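You operate a simulated robot arm through the tools that you are given. There is no shell and no other tool.

The job below is to be done with a simulated robot arm. You get a single attempt, and the scene is never put back.

TASK
Run a basin of warm water up to the blue band.
Fine: plug in, dial on WARM before the tap runs; tap off and dial back on COLD at the end.

It is judged by the outcome, as a careful person would: the job done as asked, and still so three seconds after it is handed in. It fails if anything else is knocked over, pushed out of place, dropped, spilled or broken.

THE ROBOT
A 6-joint arm with a two-finger parallel gripper, fixed in place. Base frame: the origin is on the floor under the middle of its stand, x ahead of it, y to its left, z up. Units: mm, degrees, N and s.
With the tool pointing down near the work surface it reaches from about 340 to 760 mm from the base axis. Its first joint turns from -66.0 to 66.0 degrees. Payload 2.45 kg.
The TCP is the grasp point between the finger pads, 24 mm short of the fingertips. In the tool frame z runs along the fingers and y along their closing line. Largest opening 68 mm; finger width 17, thickness 10; the body of the gripper, 40 by 70 mm, starts 41 mm behind the TCP.
Orientation is that of the tool frame in the base frame, as a unit quaternion [x, y, z, w]. With the fingers straight down and closing along the base's y, the tool's x points along the base's -x, its y along +y and its z along -z.

THE INTERFACE
- The arm moves only by the tool drive_tool. Its argument "plan" is a list that holds one entry, the list of rows, each a list of 7 numbers: the turn, a rotation vector about the tool's x, y, z in units of 8 degrees (1.0 is 8 degrees), then the shift along the tool's x, y, z in units of 30 mm (1.0 is 30 mm), then the opening, from 0 (shut) to 1 (fully open). In form: [[[ax, ay, az, dx, dy, dz, gripper], ...]]. A call has 1 to 20 rows; each row shifts and turns the commanded pose from where the row before left it, along the tool's axes as they then stand. A call with a number of a shift or a turn outside -1 to 1 is refused whole. A row lasts 0.2 s, in which the tool goes at most 50 mm and 8.6 degrees; a call with a longer step from one row to the next is refused whole, and so is a gripper value outside its range. Where a pose cannot be reached the arm comes as near as it can. A force on the tool above 40 N (or 10 N above the force at the start of the call, whichever is more), or a blocked arm, ends the call early, and 0.2 s more pass. The fingers move at their own pace (about 108 mm/s each) and stop on an object; they squeeze with about 34 N. The grip force told is the motor's: it shows also when the fingers shut on nothing. Time passes only in rows, and 0.2 s behind the last, so rows that do not move let the fingers close. The reply holds the time, the measured pose of the TCP, the force on the tool along the base axes, the opening and the grip force, in the units named above and with some noise, with the torque about the TCP (base axes, N m) and any sound that the robot's microphone picked up.
- Cameras (640 x 400 px; columns grow to the right, rows downward): "scene" is fixed at [171.7, 425.7, 1444.7]; the picture's right is [-0.67, -0.75, 0.00], its down [-0.55, 0.49, -0.67] and it looks along [0.50, -0.45, -0.74] (base axes); focal length 329 px, centre (320, 200). "wrist" rides on the gripper at [84, 11, -75] in the tool frame; the picture's right is [-0.13, 0.99, 0.00], its down [-0.60, -0.08, -0.79] and it looks along [-0.79, -0.10, 0.61] (tool axes); focal length 251 px, centre (320, 200). There is no depth. A picture from a camera that has moved, and an enlarged one, comes with that camera's place and axes in the base frame and with its lens.
- grab_frame(camera): a new picture of that camera. The clock stands still meanwhile.
- close_up(camera, box): a new picture of the part [left, top, right, bottom] of that camera's present view, enlarged. The clock stands still meanwhile.
- hand_in(): hands the job in; it is judged then, once.

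Nothing tells you positions but the pictures and the camera data. Unless the task says otherwise, let go and move clear before handing in.

The tools are called as name(argument=value, ...) on one line, values as JSON. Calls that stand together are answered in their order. drive_tool: Moves the arm, as the interface text tells. Its arguments: {"type":"object","properties":{"plan":{"type":"array","items":{"type":"array","items":{"type":"array","items":{"type":"number"}}}}},"required":["plan"]} The other tools are called the same way: grab_frame (camera) takes a picture; close_up (camera, box) takes an enlarged picture of a part of a camera's view; hand_in () hands the job in.

At the start:

```text
t: 0.0
eef_pos: [408.2, 152.9, 1149.2]
orientation: [-0.001, 1.0, 0.0, 0.0]
ft_force: [0.5, 0.2, 0.7]
torque: [0.02, 0.0, 0.04]
gripper_width: 68.1
finger_force: 0.1
```

scene: 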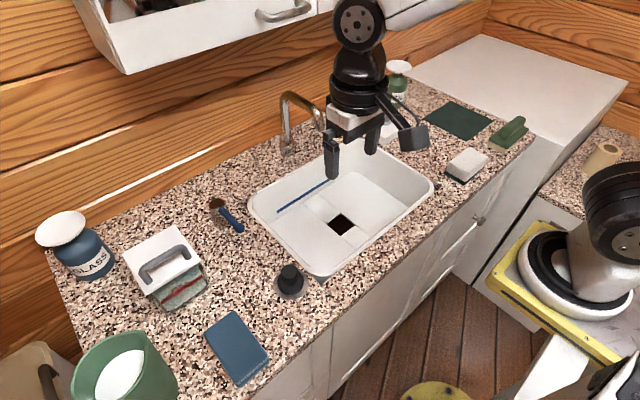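
wrist: 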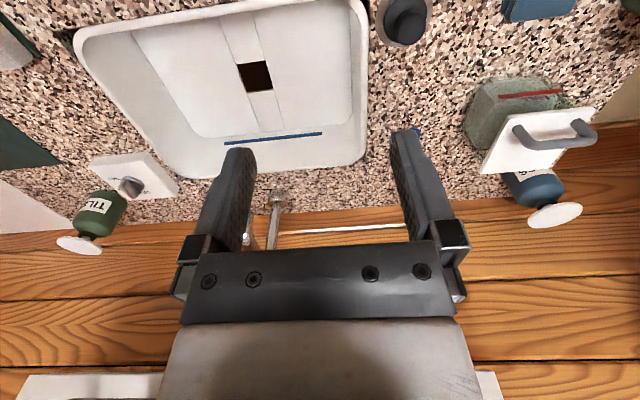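

I see a sink set into a worktop with a square drain, a blue band on the basin wall, a black plug on the counter, a swan-neck tap against the wall and a dial box behind. I'll look closer at each part before moving anything.

close_up(camera="scene", box=[240, 60, 440, 185])

close_up(camera="scene", box=[200, 180, 400, 305])

close_up(camera="wrist", box=[40, 130, 240, 255])

close_up(camera="wrist", box=[220, 130, 420, 255])

close_up(camera="wrist", box=[340, 0, 480, 88])

```text
3.20 times, centred on (340, 122) of scene
camera zoom: at [171.7, 425.7, 1444.7], right [-0.67, -0.75, 0.0], down [-0.55, 0.49, -0.67], along [0.5, -0.45, -0.74], focal length 1053 px, centre (256, 448)
```

zoom: 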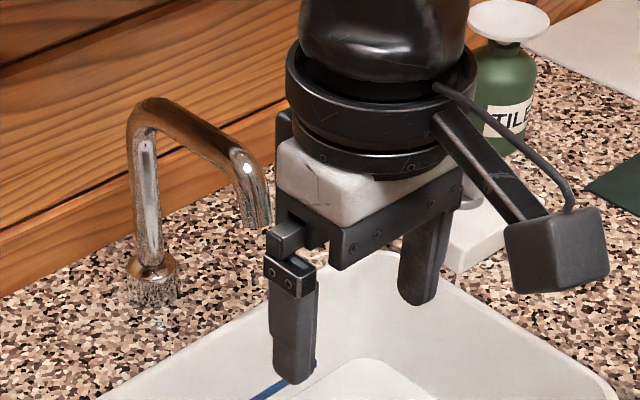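

```text
3.20 times, centred on (300, 242) of scene
camera zoom: at [171.7, 425.7, 1444.7], right [-0.67, -0.75, 0.0], down [-0.55, 0.49, -0.67], along [0.5, -0.45, -0.74], focal length 1053 px, centre (384, 64)
```

zoom: 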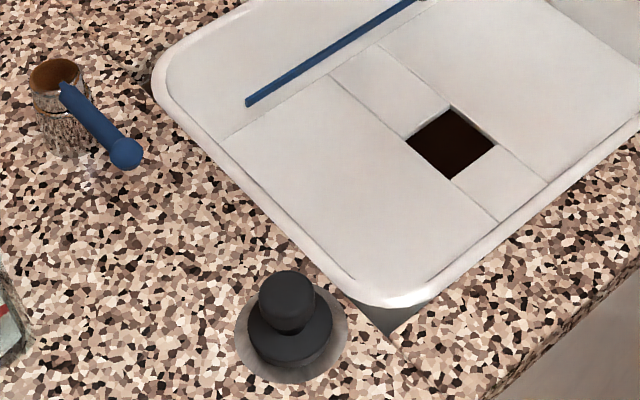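

```text
3.20 times, centred on (140, 192) of wrist
camera zoom: at [324.5, 161.9, 1223.7], right [0.13, 0.99, 0.0], down [0.6, -0.08, 0.79], along [0.79, -0.1, -0.61], focal length 805 px, centre (896, 224)
```

zoom: 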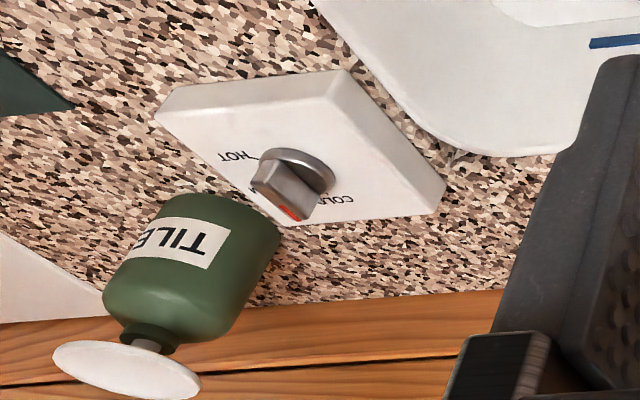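

```text
3.20 times, centred on (320, 192) of wrist
camera zoom: at [324.5, 161.9, 1223.7], right [0.13, 0.99, 0.0], down [0.6, -0.08, 0.79], along [0.79, -0.1, -0.61], focal length 805 px, centre (320, 224)
```

zoom: 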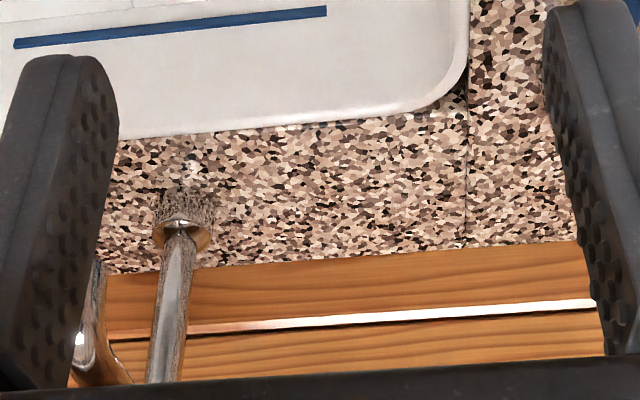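

```text
4.55 times, centred on (410, 44) of wrist
camera zoom: at [324.5, 161.9, 1223.7], right [0.13, 0.99, 0.0], down [0.6, -0.08, 0.79], along [0.79, -0.1, -0.61], focal length 1143 px, centre (-89, 909)
```

zoom: 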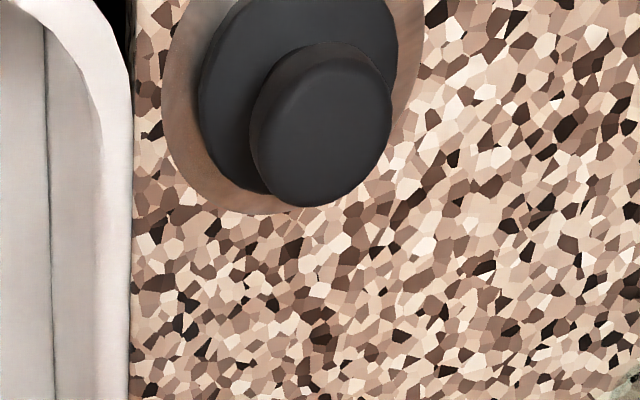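

The plug knob triangulates to about (446, 251, 897) and the drain to about (558, 2, 717). I need better views of the dial and the blue-handled post, which may be the tap lever.

close_up(camera="scene", box=[200, 185, 264, 225])

close_up(camera="scene", box=[350, 60, 446, 120])

close_up(camera="wrist", box=[380, 100, 476, 160])

close_up(camera="wrist", box=[90, 145, 170, 195])

```text
10.00 times, centred on (232, 205) of scene
camera zoom: at [171.7, 425.7, 1444.7], right [-0.67, -0.75, 0.0], down [-0.55, 0.49, -0.67], along [0.5, -0.45, -0.74], focal length 3292 px, centre (1200, 150)
```

zoom: 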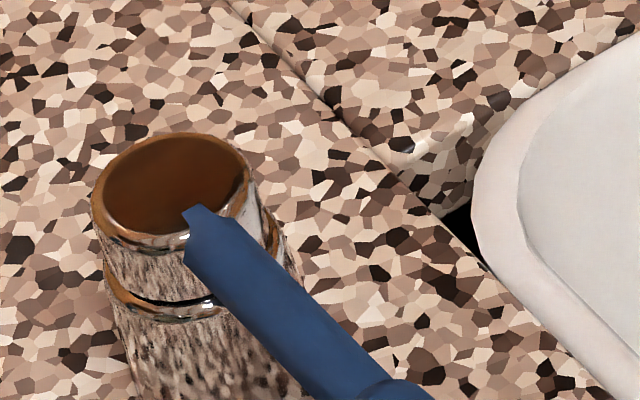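

```text
6.67 times, centred on (398, 90) of scene
camera zoom: at [171.7, 425.7, 1444.7], right [-0.67, -0.75, 0.0], down [-0.55, 0.49, -0.67], along [0.5, -0.45, -0.74], focal length 2195 px, centre (-200, 933)
```

zoom: 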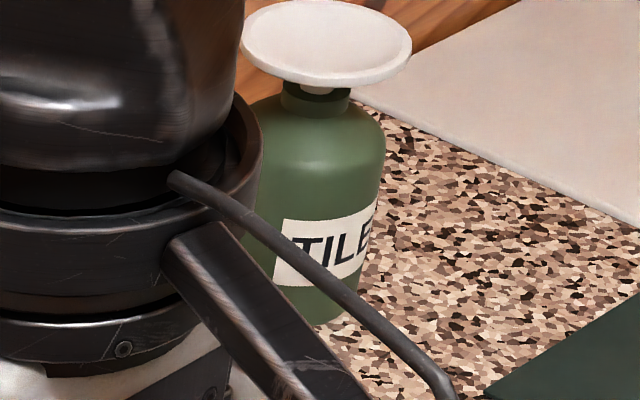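

```text
6.67 times, centred on (428, 130) of wrist
camera zoom: at [324.5, 161.9, 1223.7], right [0.13, 0.99, 0.0], down [0.6, -0.08, 0.79], along [0.79, -0.1, -0.61], focal length 1676 px, centre (-400, 667)
```

zoom: 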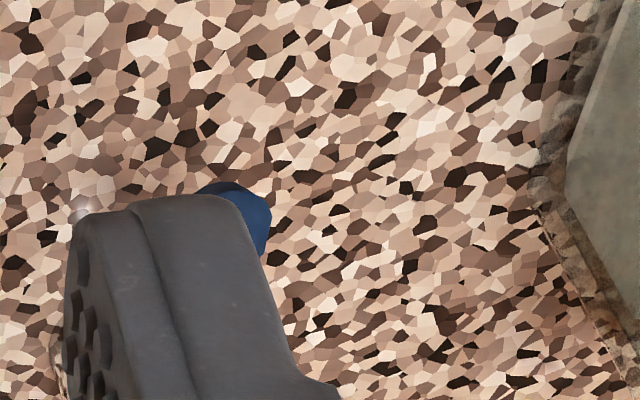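

```text
8.00 times, centred on (130, 170) of wrist
camera zoom: at [324.5, 161.9, 1223.7], right [0.13, 0.99, 0.0], down [0.6, -0.08, 0.79], along [0.79, -0.1, -0.61], focal length 2012 px, centre (1840, 440)
```

zoom: 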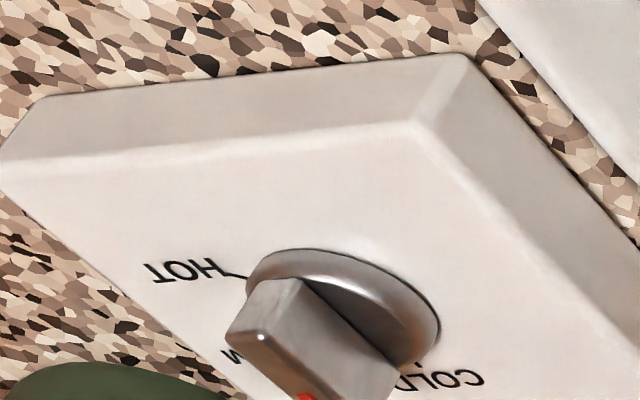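

The blue-handled post is around (660, 279), with the handle tip near (583, 276, 908). The dial knob is near (640, -250, 890). I'll move to a safe height in front of the dial and read it.

drive_tool(plan=[[[0, 0, 0, -0.3, -1, 0.37, 1], [0, 0, 0, -0.3, -1, 0.37, 1], [0, 0, 0, -0.3, -1, 0.37, 1], [0, 0, 0, -0.3, -1, 0.37, 1], [0, 0, 0, -0.3, -1, 0.37, 1], [0, 0, 0, -0.3, -1, 0.37, 1], [0, 0, 0, -0.3, -1, 0.37, 1], [0, 0, 0, -0.3, -1, 0.37, 1], [0, 0, 0, -0.3, -1, 0.37, 1], [0, 0, 0, -0.3, -1, 0.37, 1], [0, 0, 0, -0.3, -1, 0.37, 1], [0, 0, 0, -0.3, -1, 0.37, 1], [0, 0, 0, -0.3, -1, 0.37, 1]]])

grab_frame(camera="wrist")

grab_frame(camera="scene")

```text
t: 2.8
eef_pos: [526.5, -237.3, 1005.7]
orientation: [-0.001, 1.0, 0.001, 0.0]
ft_force: [-0.5, 0.5, 0.3]
torque: [-0.03, 0.0, -0.03]
gripper_width: 68.1
finger_force: 0.1
```

```text
taken
camera wrist: at [442.0, -227.8, 1079.8], right [0.13, 0.99, 0.0], down [0.6, -0.08, 0.79], along [0.79, -0.1, -0.61], focal length 251 px, centre (320, 200)
```

wrist: 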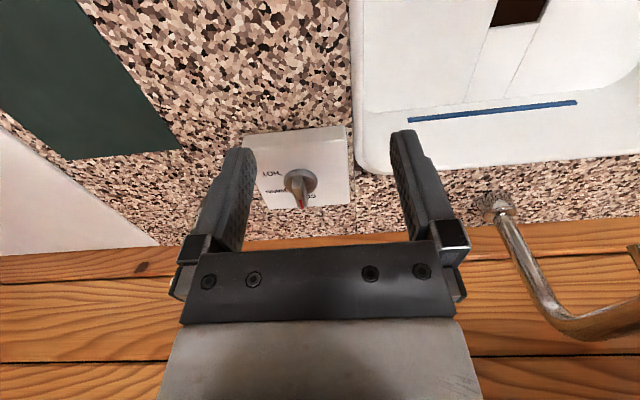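

```text
taken
```

scene: 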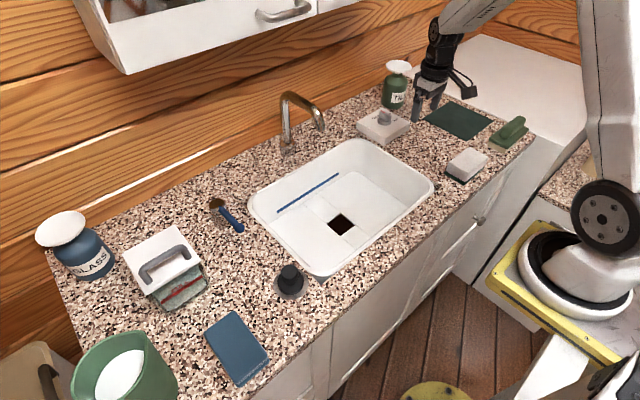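

close_up(camera="wrist", box=[236, 120, 364, 220])

close_up(camera="scene", box=[345, 95, 425, 145])

close_up(camera="scene", box=[260, 80, 340, 160])

close_up(camera="scene", box=[240, 130, 448, 290])

```text
4.00 times, centred on (300, 170) of wrist
camera zoom: at [442.0, -227.8, 1079.8], right [0.13, 0.99, 0.0], down [0.6, -0.08, 0.79], along [0.79, -0.1, -0.61], focal length 1006 px, centre (400, 320)
```

zoom: 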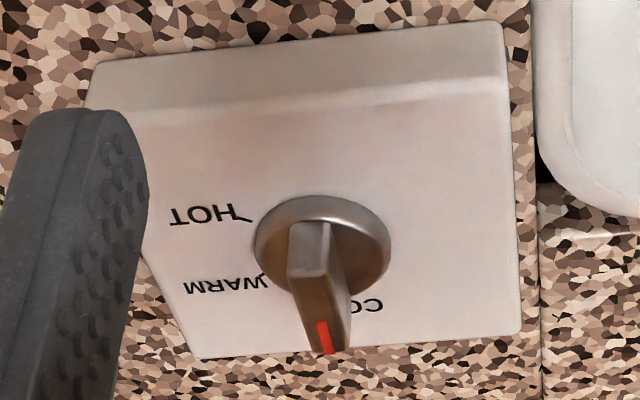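

```text
8.00 times, centred on (385, 120) of scene
camera zoom: at [171.7, 425.7, 1444.7], right [-0.67, -0.75, 0.0], down [-0.55, 0.49, -0.67], along [0.5, -0.45, -0.74], focal length 2634 px, centre (-200, 840)
```

zoom: 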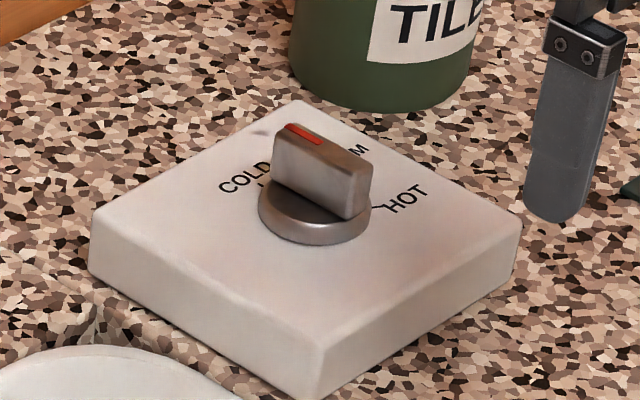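

```text
5.00 times, centred on (300, 120) of scene
camera zoom: at [171.7, 425.7, 1444.7], right [-0.67, -0.75, 0.0], down [-0.55, 0.49, -0.67], along [0.5, -0.45, -0.74], focal length 1646 px, centre (420, 600)
```

zoom: 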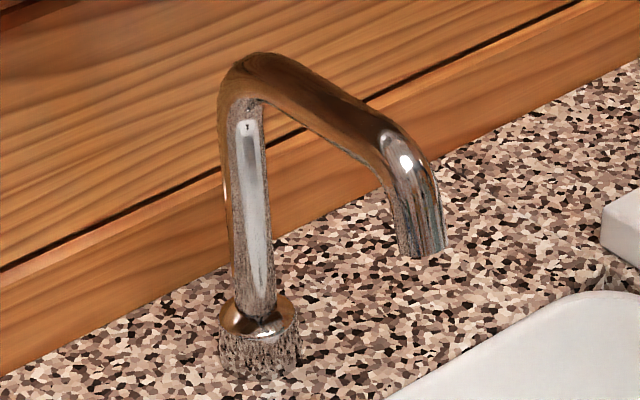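

```text
2.50 times, centred on (344, 210) of scene
camera zoom: at [171.7, 425.7, 1444.7], right [-0.67, -0.75, 0.0], down [-0.55, 0.49, -0.67], along [0.5, -0.45, -0.74], focal length 823 px, centre (260, 175)
```

zoom: 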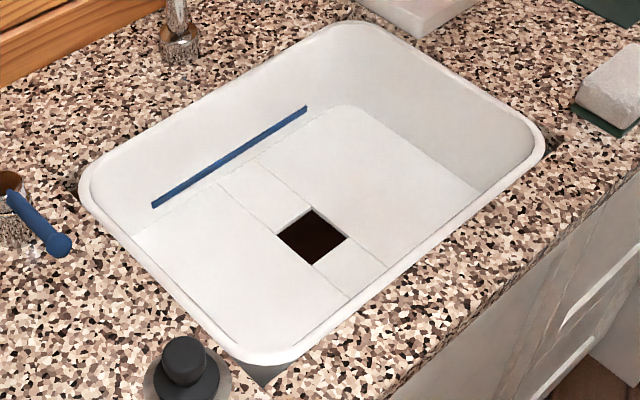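

The dial's red pointer faces straight ahead (+x), with COLD at the left, WARM between and HOT at the right. The knob bar top is about (651, -258, 915), so I'll move above it and look from close up.

drive_tool(plan=[[[0, 0, 0, -0.824, -0.138, 0.3, 1], [0, 0, 0, -0.824, -0.138, 0.3, 1], [0, 0, 0, -0.824, -0.138, 0.3, 1], [0, 0, 0, -0.824, -0.138, 0.3, 1], [0, 0, 0, -0.824, -0.138, 0.2, 1]]])

grab_frame(camera="wrist")

close_up(camera="scene", box=[335, 65, 447, 145])

```text
t: 4.0
eef_pos: [648.1, -255.5, 962.1]
orientation: [-0.001, 1.0, 0.0, 0.0]
ft_force: [0.7, 0.9, -0.2]
torque: [0.01, 0.02, -0.02]
gripper_width: 68.0
finger_force: 0.0
```

```text
taken
camera wrist: at [564.6, -246.9, 1036.3], right [0.13, 0.99, 0.0], down [0.6, -0.08, 0.79], along [0.79, -0.1, -0.61], focal length 251 px, centre (320, 200)
```

wrist: 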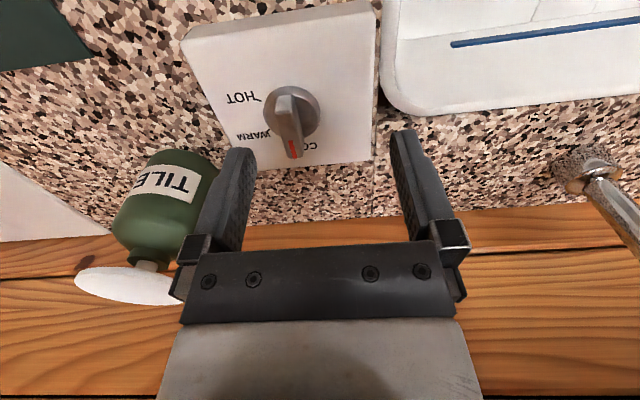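

```text
5.00 times, centred on (391, 105) of scene
camera zoom: at [171.7, 425.7, 1444.7], right [-0.67, -0.75, 0.0], down [-0.55, 0.49, -0.67], along [0.5, -0.45, -0.74], focal length 1646 px, centre (-35, 675)
```

zoom: 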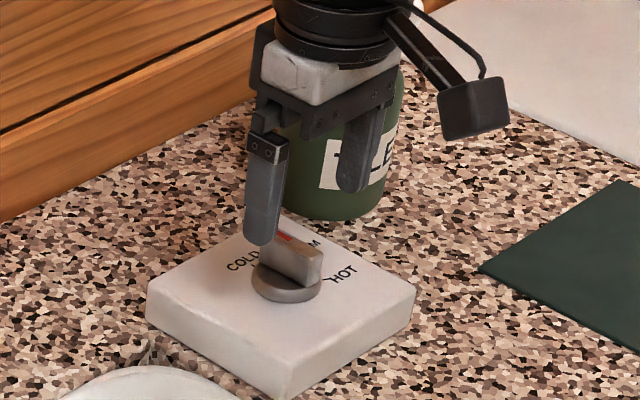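

close_up(camera="wrist", box=[220, 70, 364, 170])

```text
4.00 times, centred on (292, 120) of wrist
camera zoom: at [564.6, -246.9, 1036.3], right [0.13, 0.99, 0.0], down [0.6, -0.08, 0.79], along [0.79, -0.1, -0.61], focal length 1006 px, centre (432, 520)
```

zoom: 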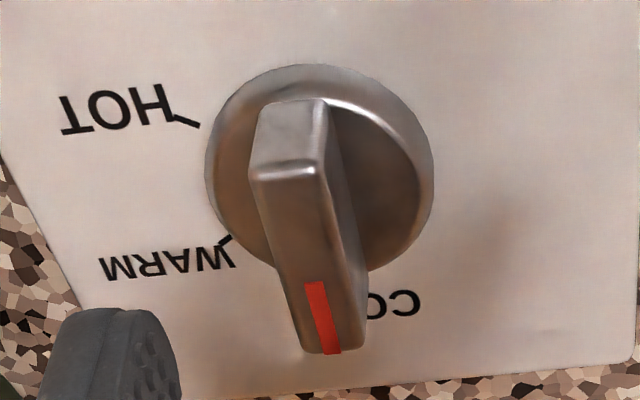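

Rechecking the numbers puts the knob bar at about y -280, spanning x 652 to 689, with its top at z 900 and the knob axis near x 663. The bar points along +x at COLD, WARM is about 55° clockwise, and the green bottle is well clear. I'll line up above it and lower partway.

drive_tool(plan=[[[0, 0, 0, -0.5, -0.8, 0, 1], [0, 0, 0, 0, 0, 0.5, 1], [0, 0, 0, 0, 0, 0.4, 1], [0, 0, 0, 0, 0, 0, 1]]])

grab_frame(camera="wrist")

close_up(camera="scene", box=[345, 70, 441, 130])

```text
t: 5.0
eef_pos: [661.9, -281.7, 934.0]
orientation: [0.001, 1.0, 0.001, 0.0]
ft_force: [0.4, 0.0, -0.1]
torque: [0.03, -0.01, -0.02]
gripper_width: 68.0
finger_force: 0.0
```

```text
taken
camera wrist: at [579.0, -271.9, 1010.1], right [0.13, 0.99, 0.0], down [0.6, -0.08, 0.79], along [0.79, -0.1, -0.61], focal length 251 px, centre (320, 200)
```

wrist: 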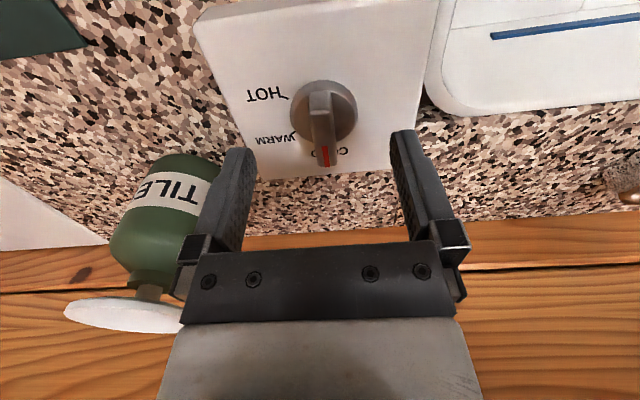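

```text
6.67 times, centred on (393, 100) of scene
camera zoom: at [171.7, 425.7, 1444.7], right [-0.67, -0.75, 0.0], down [-0.55, 0.49, -0.67], along [0.5, -0.45, -0.74], focal length 2195 px, centre (-167, 867)
```

zoom: 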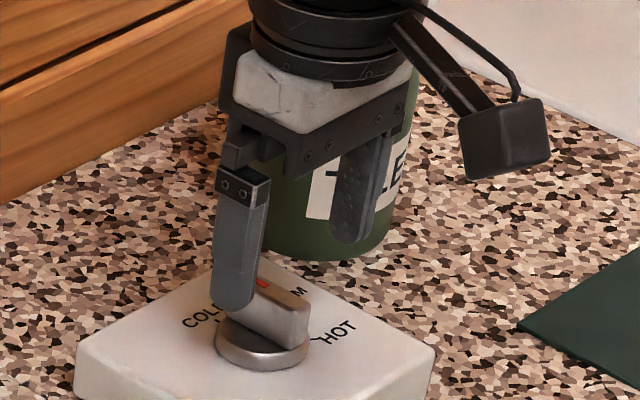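

close_up(camera="wrist", box=[240, 70, 400, 170])

```text
4.00 times, centred on (320, 120) of wrist
camera zoom: at [579.0, -271.9, 1010.1], right [0.13, 0.99, 0.0], down [0.6, -0.08, 0.79], along [0.79, -0.1, -0.61], focal length 1006 px, centre (320, 520)
```

zoom: 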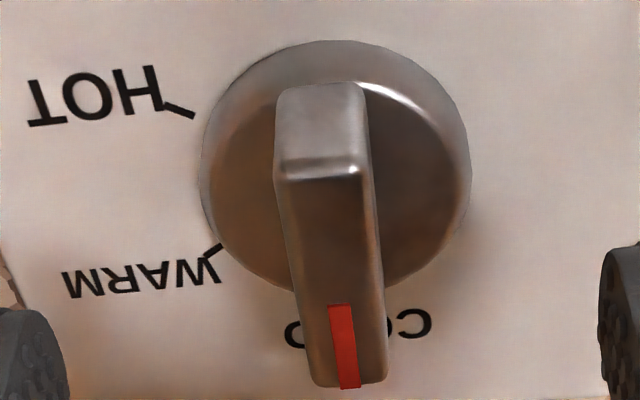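

The bar is centred between the fingers, so I'll lower to z about 913, with the fingertips just above the knob's round base, and close on the bar.

drive_tool(plan=[[[0, 0, 0, 0, 0.02, 0.4, 1], [0, 0, 0, 0, 0, 0.3, 1], [0, 0, 0, 0, 0, 0, 1], [0, 0, 0, 0, 0, 0, 0.4], [0, 0, 0, 0, 0, 0, 0.2], [0, 0, 0, 0, 0, 0, 0], [0, 0, 0, 0, 0, 0, 0]]])

close_up(camera="scene", box=[345, 70, 441, 130])

grab_frame(camera="wrist")

```text
t: 6.6
eef_pos: [662.4, -280.2, 913.6]
orientation: [-0.002, 1.0, 0.001, -0.001]
ft_force: [-0.7, 12.1, 3.2]
torque: [0.23, 0.32, 0.03]
gripper_width: 12.1
finger_force: 32.7
```

```text
6.67 times, centred on (393, 100) of scene
camera zoom: at [171.6, 426.0, 1444.6], right [-0.67, -0.75, 0.0], down [-0.55, 0.49, -0.67], along [0.5, -0.45, -0.74], focal length 2195 px, centre (-167, 867)
```

zoom: 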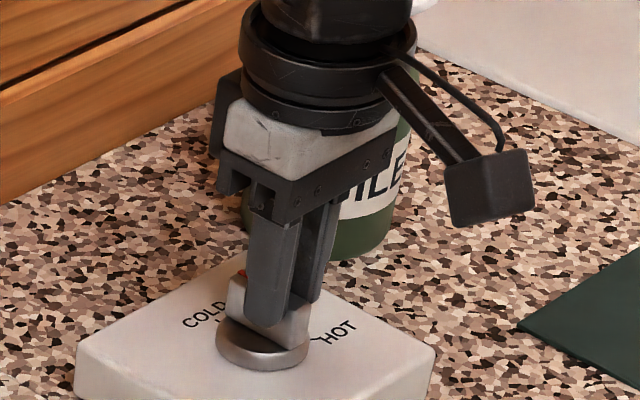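

```text
taken
camera wrist: at [579.7, -270.7, 989.9], right [0.13, 0.99, 0.0], down [0.6, -0.08, 0.79], along [0.79, -0.1, -0.61], focal length 251 px, centre (320, 200)
```

wrist: 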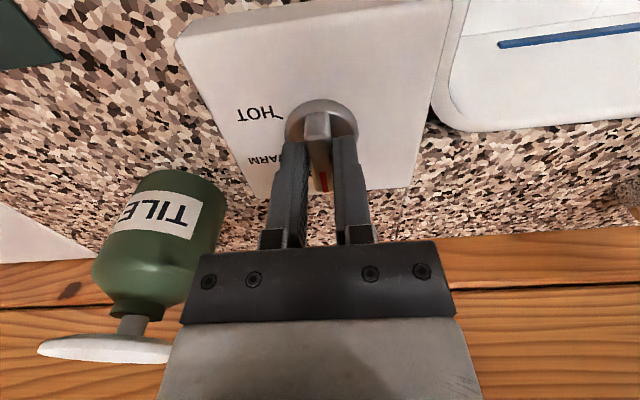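

The grip holds the bar (12.1 mm) with a small sideways force. I'll ease that off by 1 mm and start turning clockwise, a little first to check the response.

drive_tool(plan=[[[0, 0, 0, 0, 0.04, 0, 0], [0, 0, 0.5, 0, 0, 0, 0], [0, 0, 1, 0, 0, 0, 0], [0, 0, 1, 0, 0, 0, 0], [0, 0, 0, 0, 0, 0, 0]]])

close_up(camera="scene", box=[345, 70, 441, 130])

```text
t: 7.8
eef_pos: [664.0, -277.4, 914.7]
orientation: [0.174, 0.985, 0.0, -0.001]
ft_force: [-7.1, 26.3, 8.3]
torque: [0.44, -0.09, 0.13]
gripper_width: 12.4
finger_force: 33.0
```

```text
6.67 times, centred on (393, 100) of scene
camera zoom: at [171.4, 426.5, 1444.5], right [-0.67, -0.75, 0.0], down [-0.55, 0.49, -0.67], along [0.5, -0.45, -0.74], focal length 2195 px, centre (-167, 867)
```

zoom: 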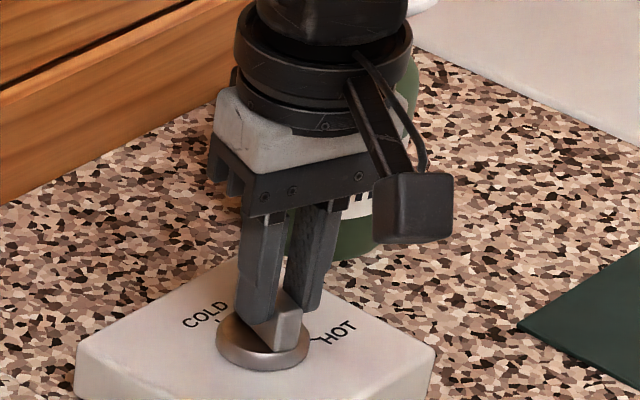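

The sideways force shows the knob's axis is about 8 mm further forward than my grip, near x 670, so COLD, WARM and HOT sit at 0°, -60° and -120°. I'll relieve the force and keep turning along that arc to 60°.

drive_tool(plan=[[[0, 0, 0, 0, 0.08, 0, 0], [0, 0, 1, 0, 0.037, 0, 0], [0, 0, 1, 0, 0.037, 0, 0], [0, 0, 1, 0, 0.037, 0, 0], [0, 0, 1, 0, 0.037, 0, 0], [0, 0, 0.9, 0, 0.035, 0, 0], [0, 0, 0, 0, 0, 0, 0]]])

close_up(camera="scene", box=[345, 70, 441, 130])

grab_frame(camera="wrist")

```text
t: 9.4
eef_pos: [666.3, -273.6, 915.3]
orientation: [0.496, 0.868, 0.0, 0.0]
ft_force: [-10.8, 2.6, 4.8]
torque: [0.68, 0.56, -0.09]
gripper_width: 12.3
finger_force: 32.5
```

```text
6.67 times, centred on (393, 100) of scene
camera zoom: at [171.4, 425.7, 1444.7], right [-0.67, -0.75, 0.0], down [-0.55, 0.49, -0.67], along [0.5, -0.45, -0.74], focal length 2195 px, centre (-167, 867)
```

zoom: 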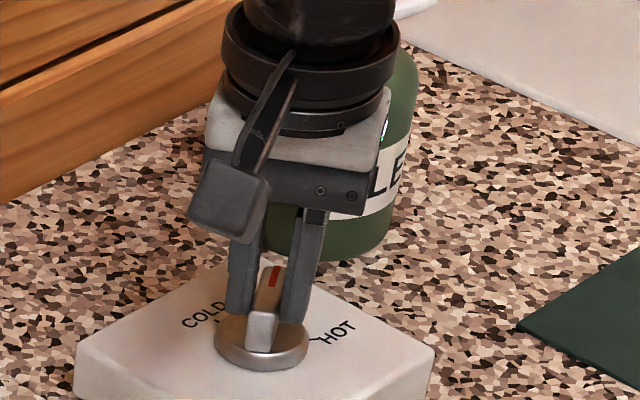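

```text
taken
camera wrist: at [633.6, -197.8, 989.6], right [0.92, 0.39, 0.0], down [0.24, -0.56, 0.79], along [0.31, -0.73, -0.61], focal length 251 px, centre (320, 200)
```

wrist: 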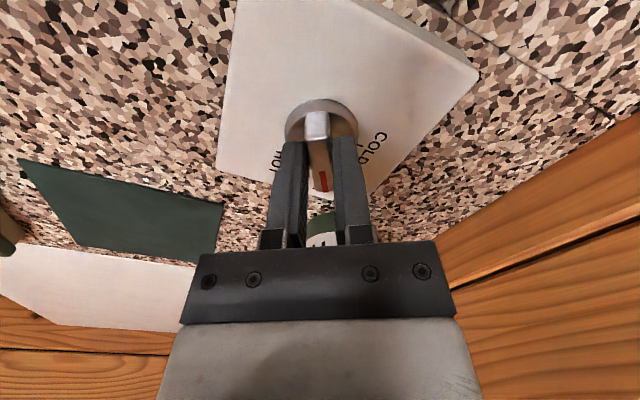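

The dial has turned about 59.5°. I'll release, rise straight up and check the pointer against the WARM mark.

drive_tool(plan=[[[0, 0, 0, 0, 0, 0, 0.4], [0, 0, 0, 0, 0, 0, 0.5], [0, 0, 0, 0, 0, 0, 0.5], [0, 0, 0, 0, 0, -0.5, 0.5], [0, 0, 0, 0, 0, -1, 0.5], [0, 0, 0, 0, 0, -1, 0.5], [0, 0, 0, 0, 0, 0, 0.5]]])

close_up(camera="scene", box=[353, 95, 417, 135])

grab_frame(camera="wrist")

```text
t: 11.0
eef_pos: [667.5, -273.5, 990.2]
orientation: [0.493, 0.87, 0.0, 0.0]
ft_force: [0.6, 0.7, -0.4]
torque: [0.0, 0.01, 0.03]
gripper_width: 34.1
finger_force: 0.1
```

```text
10.00 times, centred on (385, 115) of scene
camera zoom: at [171.7, 425.7, 1444.7], right [-0.67, -0.75, 0.0], down [-0.55, 0.49, -0.67], along [0.5, -0.45, -0.74], focal length 3292 px, centre (-330, 1050)
```

zoom: 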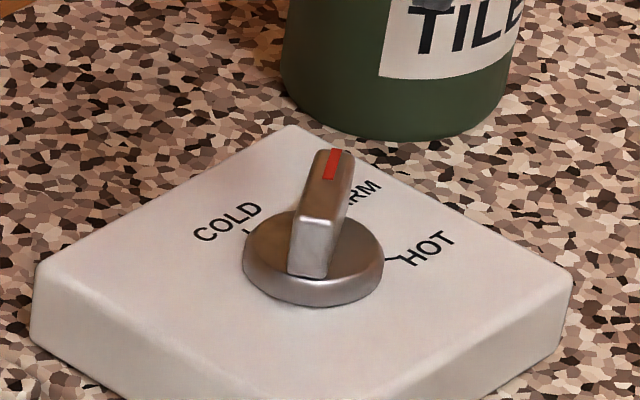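

```text
taken
camera wrist: at [635.0, -197.3, 1064.3], right [0.92, 0.4, 0.0], down [0.24, -0.56, 0.79], along [0.31, -0.73, -0.61], focal length 251 px, centre (320, 200)
```

wrist: 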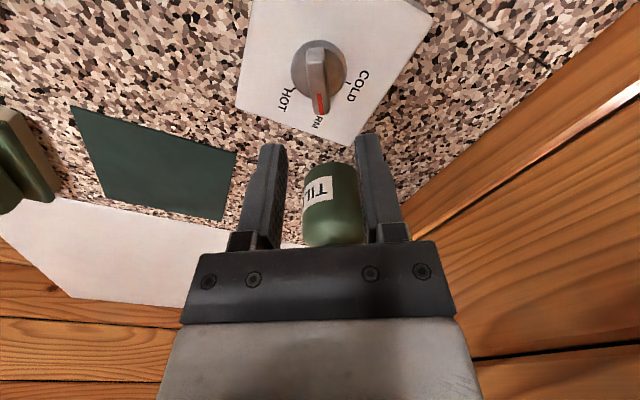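

close_up(camera="wrist", box=[256, 20, 384, 140])

```text
3.33 times, centred on (320, 80) of wrist
camera zoom: at [635.0, -197.3, 1064.3], right [0.92, 0.4, 0.0], down [0.24, -0.56, 0.79], along [0.31, -0.73, -0.61], focal length 838 px, centre (320, 600)
```

zoom: 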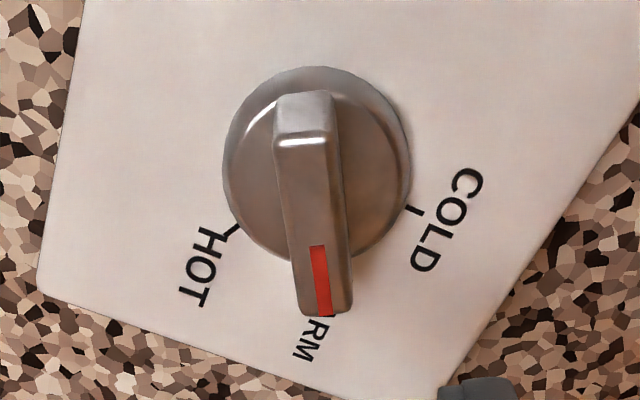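

The pointer is on WARM at -59.5°, with the COLD and HOT ticks at about -1° and -121°. Next is the plug. I'll unwind the wrist, back away from the spout and swing left to look at the plug.

drive_tool(plan=[[[0, 0, -0.93, 0, 0, -0.3, 0.5], [0, 0, -0.93, 0, 0, -0.3, 0.5], [0, 0, -0.93, 0, 0, -0.3, 0.5], [0, 0, -0.93, 0, 0, -0.3, 0.5], [0, 0, -0.93, 0, 0, -0.3, 0.5], [0, 0, -0.93, 0, 0, -0.3, 0.8], [0, 0, -0.93, 0, 0, -0.3, 1], [0, 0, -0.93, 0, 0, 0, 1], [0, 0, 0, 1, 0.6, 0, 1], [0, 0, 0, 1, 0.6, 0, 1], [0, 0, 0, 1, 0.6, 0, 1], [0, 0, 0, 1, 0.6, 0, 1], [0, 0, 0, 1, 0.6, 0, 1], [0, 0, 0, 1, 0.6, 0, 1], [0, 0, 0, 0.3, 1, 0, 1], [0, 0, 0, 0.3, 1, 0, 1], [0, 0, 0, 0.3, 1, 0, 1], [0, 0, 0, 0.3, 1, 0, 1], [0, 0, 0, 0.3, 1, 0, 1], [0, 0, 0, 0.3, 1, 0, 1]]])

grab_frame(camera="wrist")

```text
t: 15.2
eef_pos: [430.6, 12.5, 1054.5]
orientation: [-0.003, 1.0, 0.0, -0.001]
ft_force: [0.3, 0.2, -0.2]
torque: [-0.03, 0.02, 0.0]
gripper_width: 68.1
finger_force: 0.1
```

```text
taken
camera wrist: at [346.5, 22.1, 1128.4], right [0.12, 0.99, 0.0], down [0.6, -0.08, 0.79], along [0.79, -0.1, -0.61], focal length 251 px, centre (320, 200)
```

wrist: 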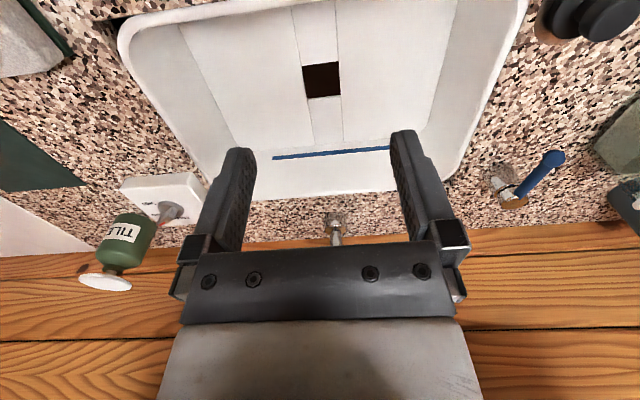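

The drain triangulates cleanly to (557, 0, 713) and the lever's ball tip to (590, 274, 902). I'll continue to the plug.

drive_tool(plan=[[[0, 0, 0, 0.1, 1, 0.25, 1], [0, 0, 0, 0.1, 1, 0.25, 1], [0, 0, 0, 0.1, 1, 0.25, 1], [0, 0, 0, 0.1, 1, 0.25, 1], [0, 0, 0, 0.1, 1, 0.25, 1], [0, 0, 0, 0.1, 1, 0.25, 1], [0, 0, 0, 0.1, 1, 0.25, 1], [0, 0, 0, 0.1, 0.9, 0.25, 1]]])

grab_frame(camera="wrist")

close_up(camera="wrist", box=[240, 30, 400, 130])

close_up(camera="scene", box=[260, 255, 324, 305])

```text
t: 17.0
eef_pos: [405.7, 251.2, 992.5]
orientation: [-0.003, 1.0, 0.0, 0.0]
ft_force: [-0.2, 0.3, 0.1]
torque: [0.02, -0.05, 0.01]
gripper_width: 68.2
finger_force: 0.0
```

```text
taken
camera wrist: at [322.2, 259.5, 1067.5], right [0.12, 0.99, 0.0], down [0.6, -0.08, 0.79], along [0.79, -0.1, -0.61], focal length 251 px, centre (320, 200)
```

wrist: 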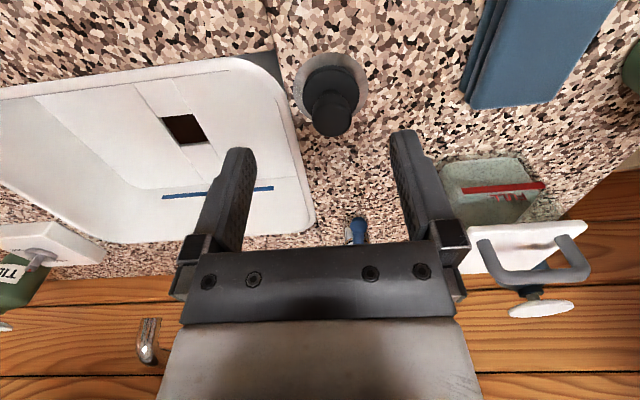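

```text
4.00 times, centred on (320, 80) of wrist
camera zoom: at [322.2, 259.5, 1067.5], right [0.12, 0.99, 0.0], down [0.6, -0.08, 0.79], along [0.79, -0.1, -0.61], focal length 1006 px, centre (320, 680)
```

zoom: 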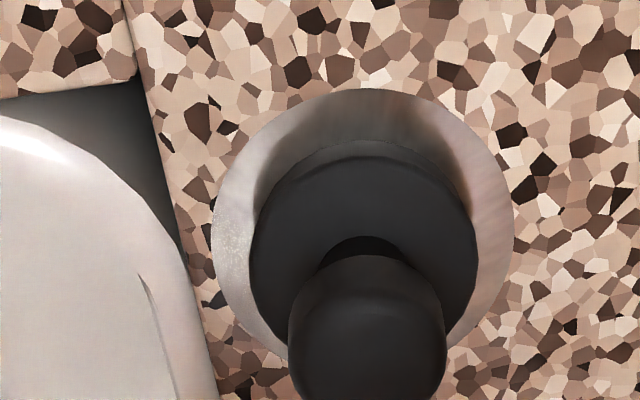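

```text
8.00 times, centred on (292, 280) of scene
camera zoom: at [171.7, 425.7, 1444.7], right [-0.67, -0.75, 0.0], down [-0.55, 0.49, -0.67], along [0.5, -0.45, -0.74], focal length 2634 px, centre (544, -440)
```

zoom: 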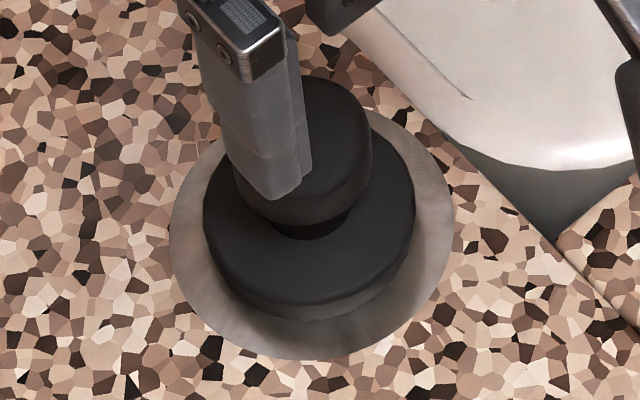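

close_up(camera="scene", box=[308, 204, 372, 244])

close_up(camera="wrist", box=[120, 90, 248, 170])

close_up(camera="wrist", box=[320, 200, 400, 250])

```text
10.00 times, centred on (340, 224) of scene
camera zoom: at [171.7, 425.7, 1444.7], right [-0.67, -0.75, 0.0], down [-0.55, 0.49, -0.67], along [0.5, -0.45, -0.74], focal length 3292 px, centre (120, -40)
```

zoom: 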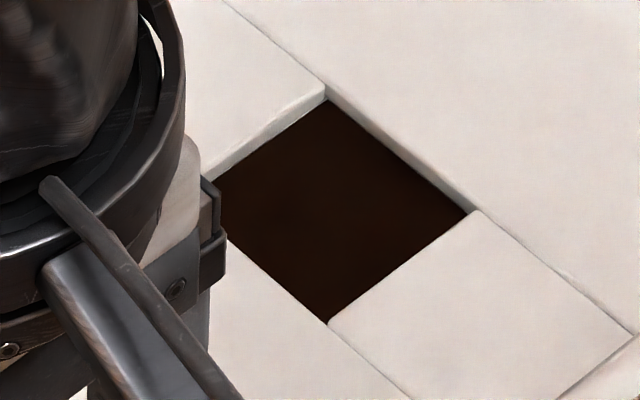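

```text
5.00 times, centred on (184, 130) of wrist
camera zoom: at [322.2, 259.5, 1067.5], right [0.12, 0.99, 0.0], down [0.6, -0.08, 0.79], along [0.79, -0.1, -0.61], focal length 1257 px, centre (1000, 550)
```

zoom: 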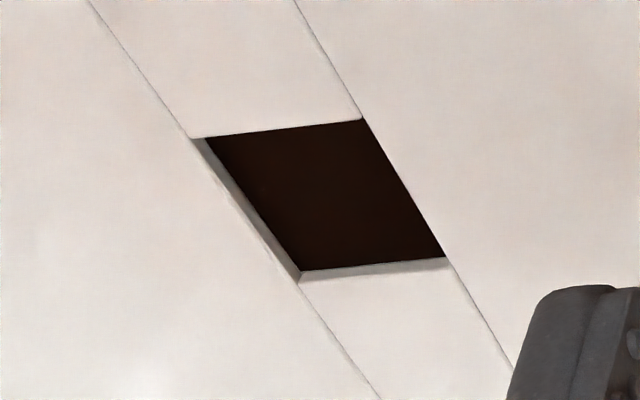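

```text
8.00 times, centred on (360, 225) of wrist
camera zoom: at [322.2, 259.5, 1067.5], right [0.12, 0.99, 0.0], down [0.6, -0.08, 0.79], along [0.79, -0.1, -0.61], focal length 2012 px, centre (0, 0)
```

zoom: 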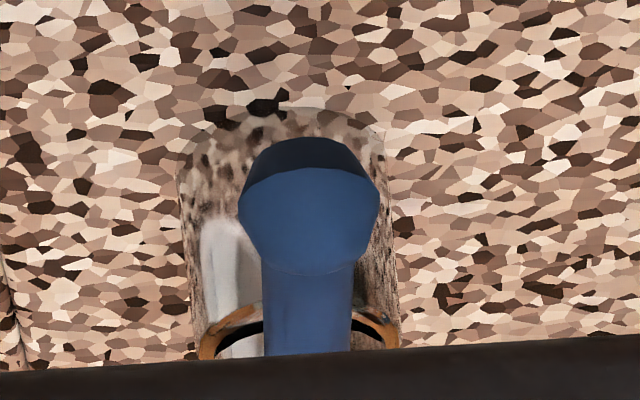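

The drain is a square opening about 58 mm across centred near (558, -1), with the basin floor at z about 714 and the counter at z about 828. The plug's knob is about 34 mm wide with its top at (451.5, 253.6, 885). I'll lower over it with the gripper open.

drive_tool(plan=[[[0, 0, 0, -0.76, 0.04, 0, 1], [0, 0, 0, -0.76, 0.04, 0, 1], [0, 0, 0, 0, 0, 0.9, 1], [0, 0, 0, 0, 0, 0.9, 1], [0, 0, 0, 0, 0, 0.5, 1], [0, 0, 0, 0, 0, 0, 1]]])

grab_frame(camera="wrist")

close_up(camera="scene", box=[244, 220, 340, 300])

```text
t: 18.4
eef_pos: [452.0, 253.6, 923.5]
orientation: [-0.003, 1.0, 0.001, 0.0]
ft_force: [0.8, 0.0, -0.1]
torque: [-0.02, 0.0, -0.02]
gripper_width: 68.2
finger_force: 0.0
```

```text
taken
camera wrist: at [368.2, 262.2, 998.1], right [0.12, 0.99, 0.0], down [0.6, -0.08, 0.79], along [0.79, -0.1, -0.61], focal length 251 px, centre (320, 200)
```

wrist: 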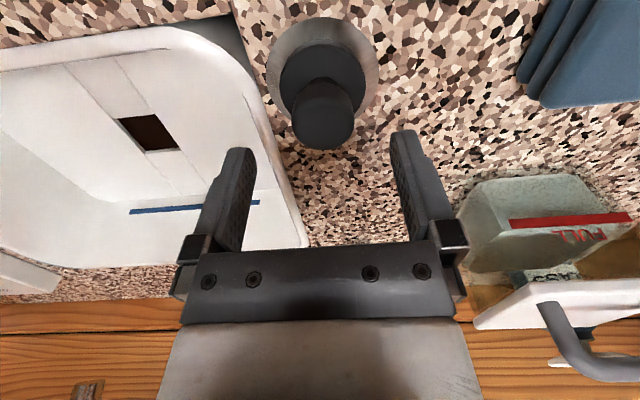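

```text
5.00 times, centred on (292, 260) of scene
camera zoom: at [171.7, 425.7, 1444.7], right [-0.67, -0.75, 0.0], down [-0.55, 0.49, -0.67], along [0.5, -0.45, -0.74], focal length 1646 px, centre (460, -100)
```

zoom: 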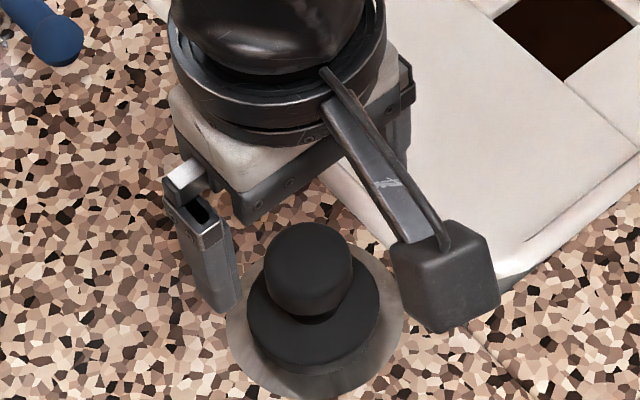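

The knob is centred between the fingers. I'll lower to z 884 and grip it.

drive_tool(plan=[[[0, 0, 0, 0.03, 0, 0.7, 1], [0, 0, 0, 0, 0, 0.6, 1], [0, 0, 0, 0, 0, 0, 1], [0, 0, 0, 0, 0, 0, 0.6], [0, 0, 0, 0, 0, 0, 0.4], [0, 0, 0, 0, 0, 0, 0.3], [0, 0, 0, 0, 0, 0, 0.2]]])

grab_frame(camera="wrist")

close_up(camera="scene", box=[244, 220, 340, 300])

```text
t: 20.0
eef_pos: [452.2, 251.6, 883.9]
orientation: [-0.003, 1.0, 0.001, -0.001]
ft_force: [2.0, 1.7, 2.0]
torque: [0.0, -0.07, 0.02]
gripper_width: 33.2
finger_force: 33.9
```

```text
taken
camera wrist: at [368.7, 261.2, 960.6], right [0.12, 0.99, 0.0], down [0.6, -0.08, 0.79], along [0.79, -0.1, -0.61], focal length 251 px, centre (320, 200)
```

wrist: 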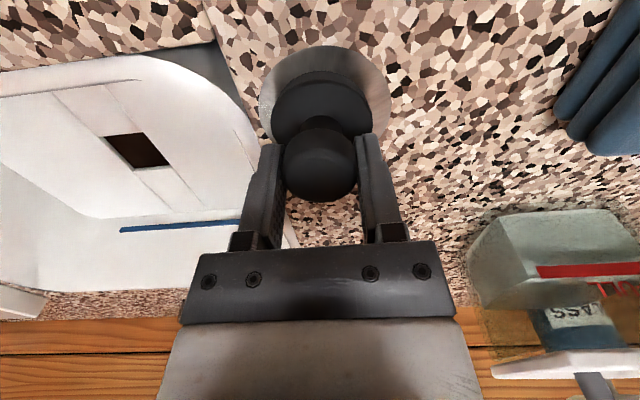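

```text
5.00 times, centred on (292, 260) of scene
camera zoom: at [171.7, 425.7, 1444.7], right [-0.67, -0.75, 0.0], down [-0.55, 0.49, -0.67], along [0.5, -0.45, -0.74], focal length 1646 px, centre (460, -100)
```

zoom: 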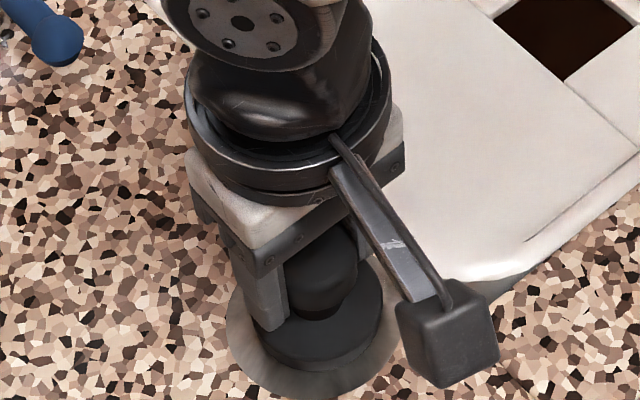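

I have a firm grip on the knob at 33.2 mm. I'll lift straight up and check whether the steel saucer stays behind.

drive_tool(plan=[[[0, 0, 0, 0, 0, -0.3, 0.2], [0, 0, 0, 0, 0, -0.5, 0.2], [0, 0, 0, 0, 0, -0.8, 0.2], [0, 0, 0, 0, 0, -1, 0.2], [0, 0, 0, 0, 0, -1, 0.2], [0, 0, 0, 0, 0, 0, 0.2]]])

grab_frame(camera="wrist")

close_up(camera="scene", box=[244, 210, 340, 300])

```text
t: 21.4
eef_pos: [452.2, 251.9, 994.4]
orientation: [-0.003, 1.0, 0.0, 0.0]
ft_force: [0.6, -0.1, -0.9]
torque: [0.0, -0.02, 0.04]
gripper_width: 33.2
finger_force: 33.6
```

```text
taken
camera wrist: at [368.8, 261.4, 1068.6], right [0.12, 0.99, 0.0], down [0.6, -0.08, 0.79], along [0.79, -0.1, -0.61], focal length 251 px, centre (320, 200)
```

wrist: 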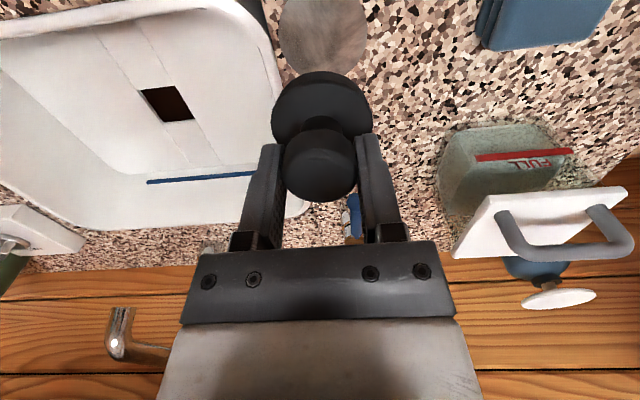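

```text
4.44 times, centred on (292, 255) of scene
camera zoom: at [171.7, 425.7, 1444.7], right [-0.67, -0.75, 0.0], down [-0.55, 0.49, -0.67], along [0.5, -0.45, -0.74], focal length 1463 px, centre (444, -44)
```

zoom: 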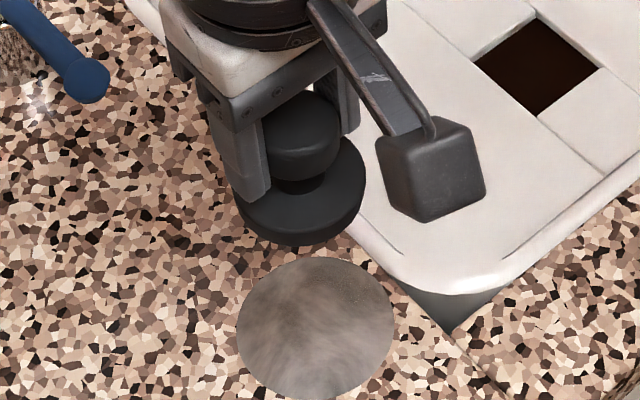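

The saucer is a separate flat disc and stayed on the counter. I'll measure the drain from this view before carrying the plug across.

close_up(camera="wrist", box=[102, 64, 230, 144])

close_up(camera="scene", box=[308, 204, 372, 244])

close_up(camera="wrist", box=[256, 60, 384, 220])

```text
5.00 times, centred on (166, 104) of wrist
camera zoom: at [368.8, 261.4, 1068.6], right [0.12, 0.99, 0.0], down [0.6, -0.08, 0.79], along [0.79, -0.1, -0.61], focal length 1257 px, centre (1090, 680)
```

zoom: 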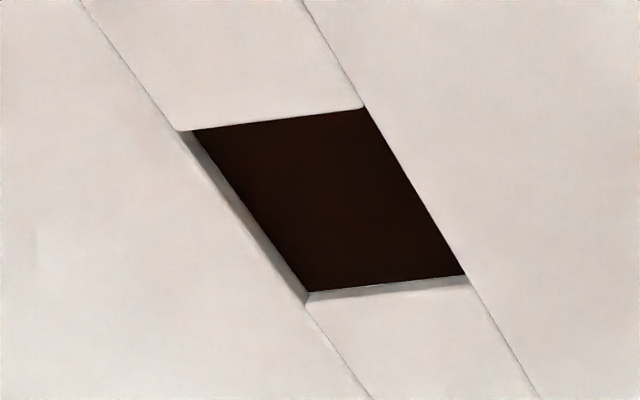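

```text
10.00 times, centred on (340, 224) of scene
camera zoom: at [171.7, 425.7, 1444.7], right [-0.67, -0.75, 0.0], down [-0.55, 0.49, -0.67], along [0.5, -0.45, -0.74], focal length 3292 px, centre (120, -40)
```

zoom: 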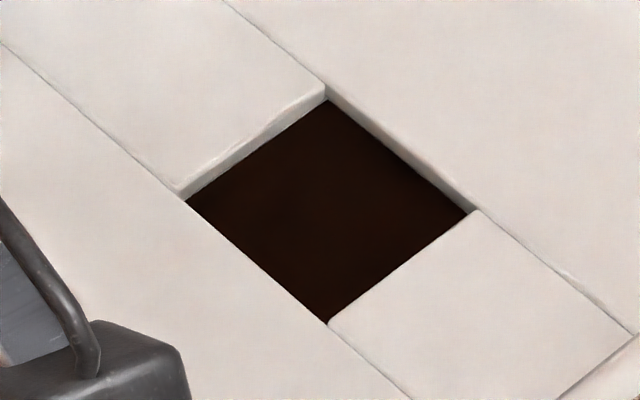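

```text
2.50 times, centred on (320, 140) of wrist
camera zoom: at [368.8, 261.4, 1068.6], right [0.12, 0.99, 0.0], down [0.6, -0.08, 0.79], along [0.79, -0.1, -0.61], focal length 629 px, centre (320, 350)
```

zoom: 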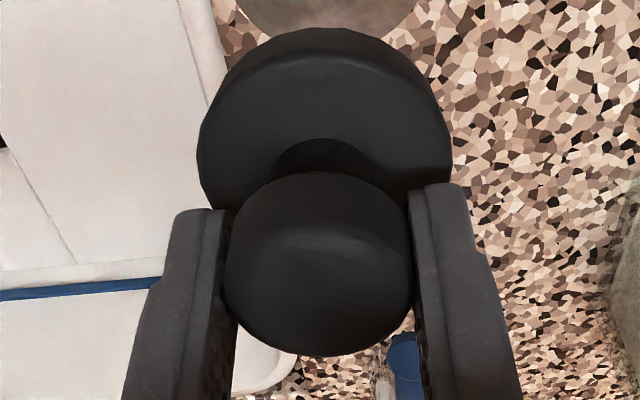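

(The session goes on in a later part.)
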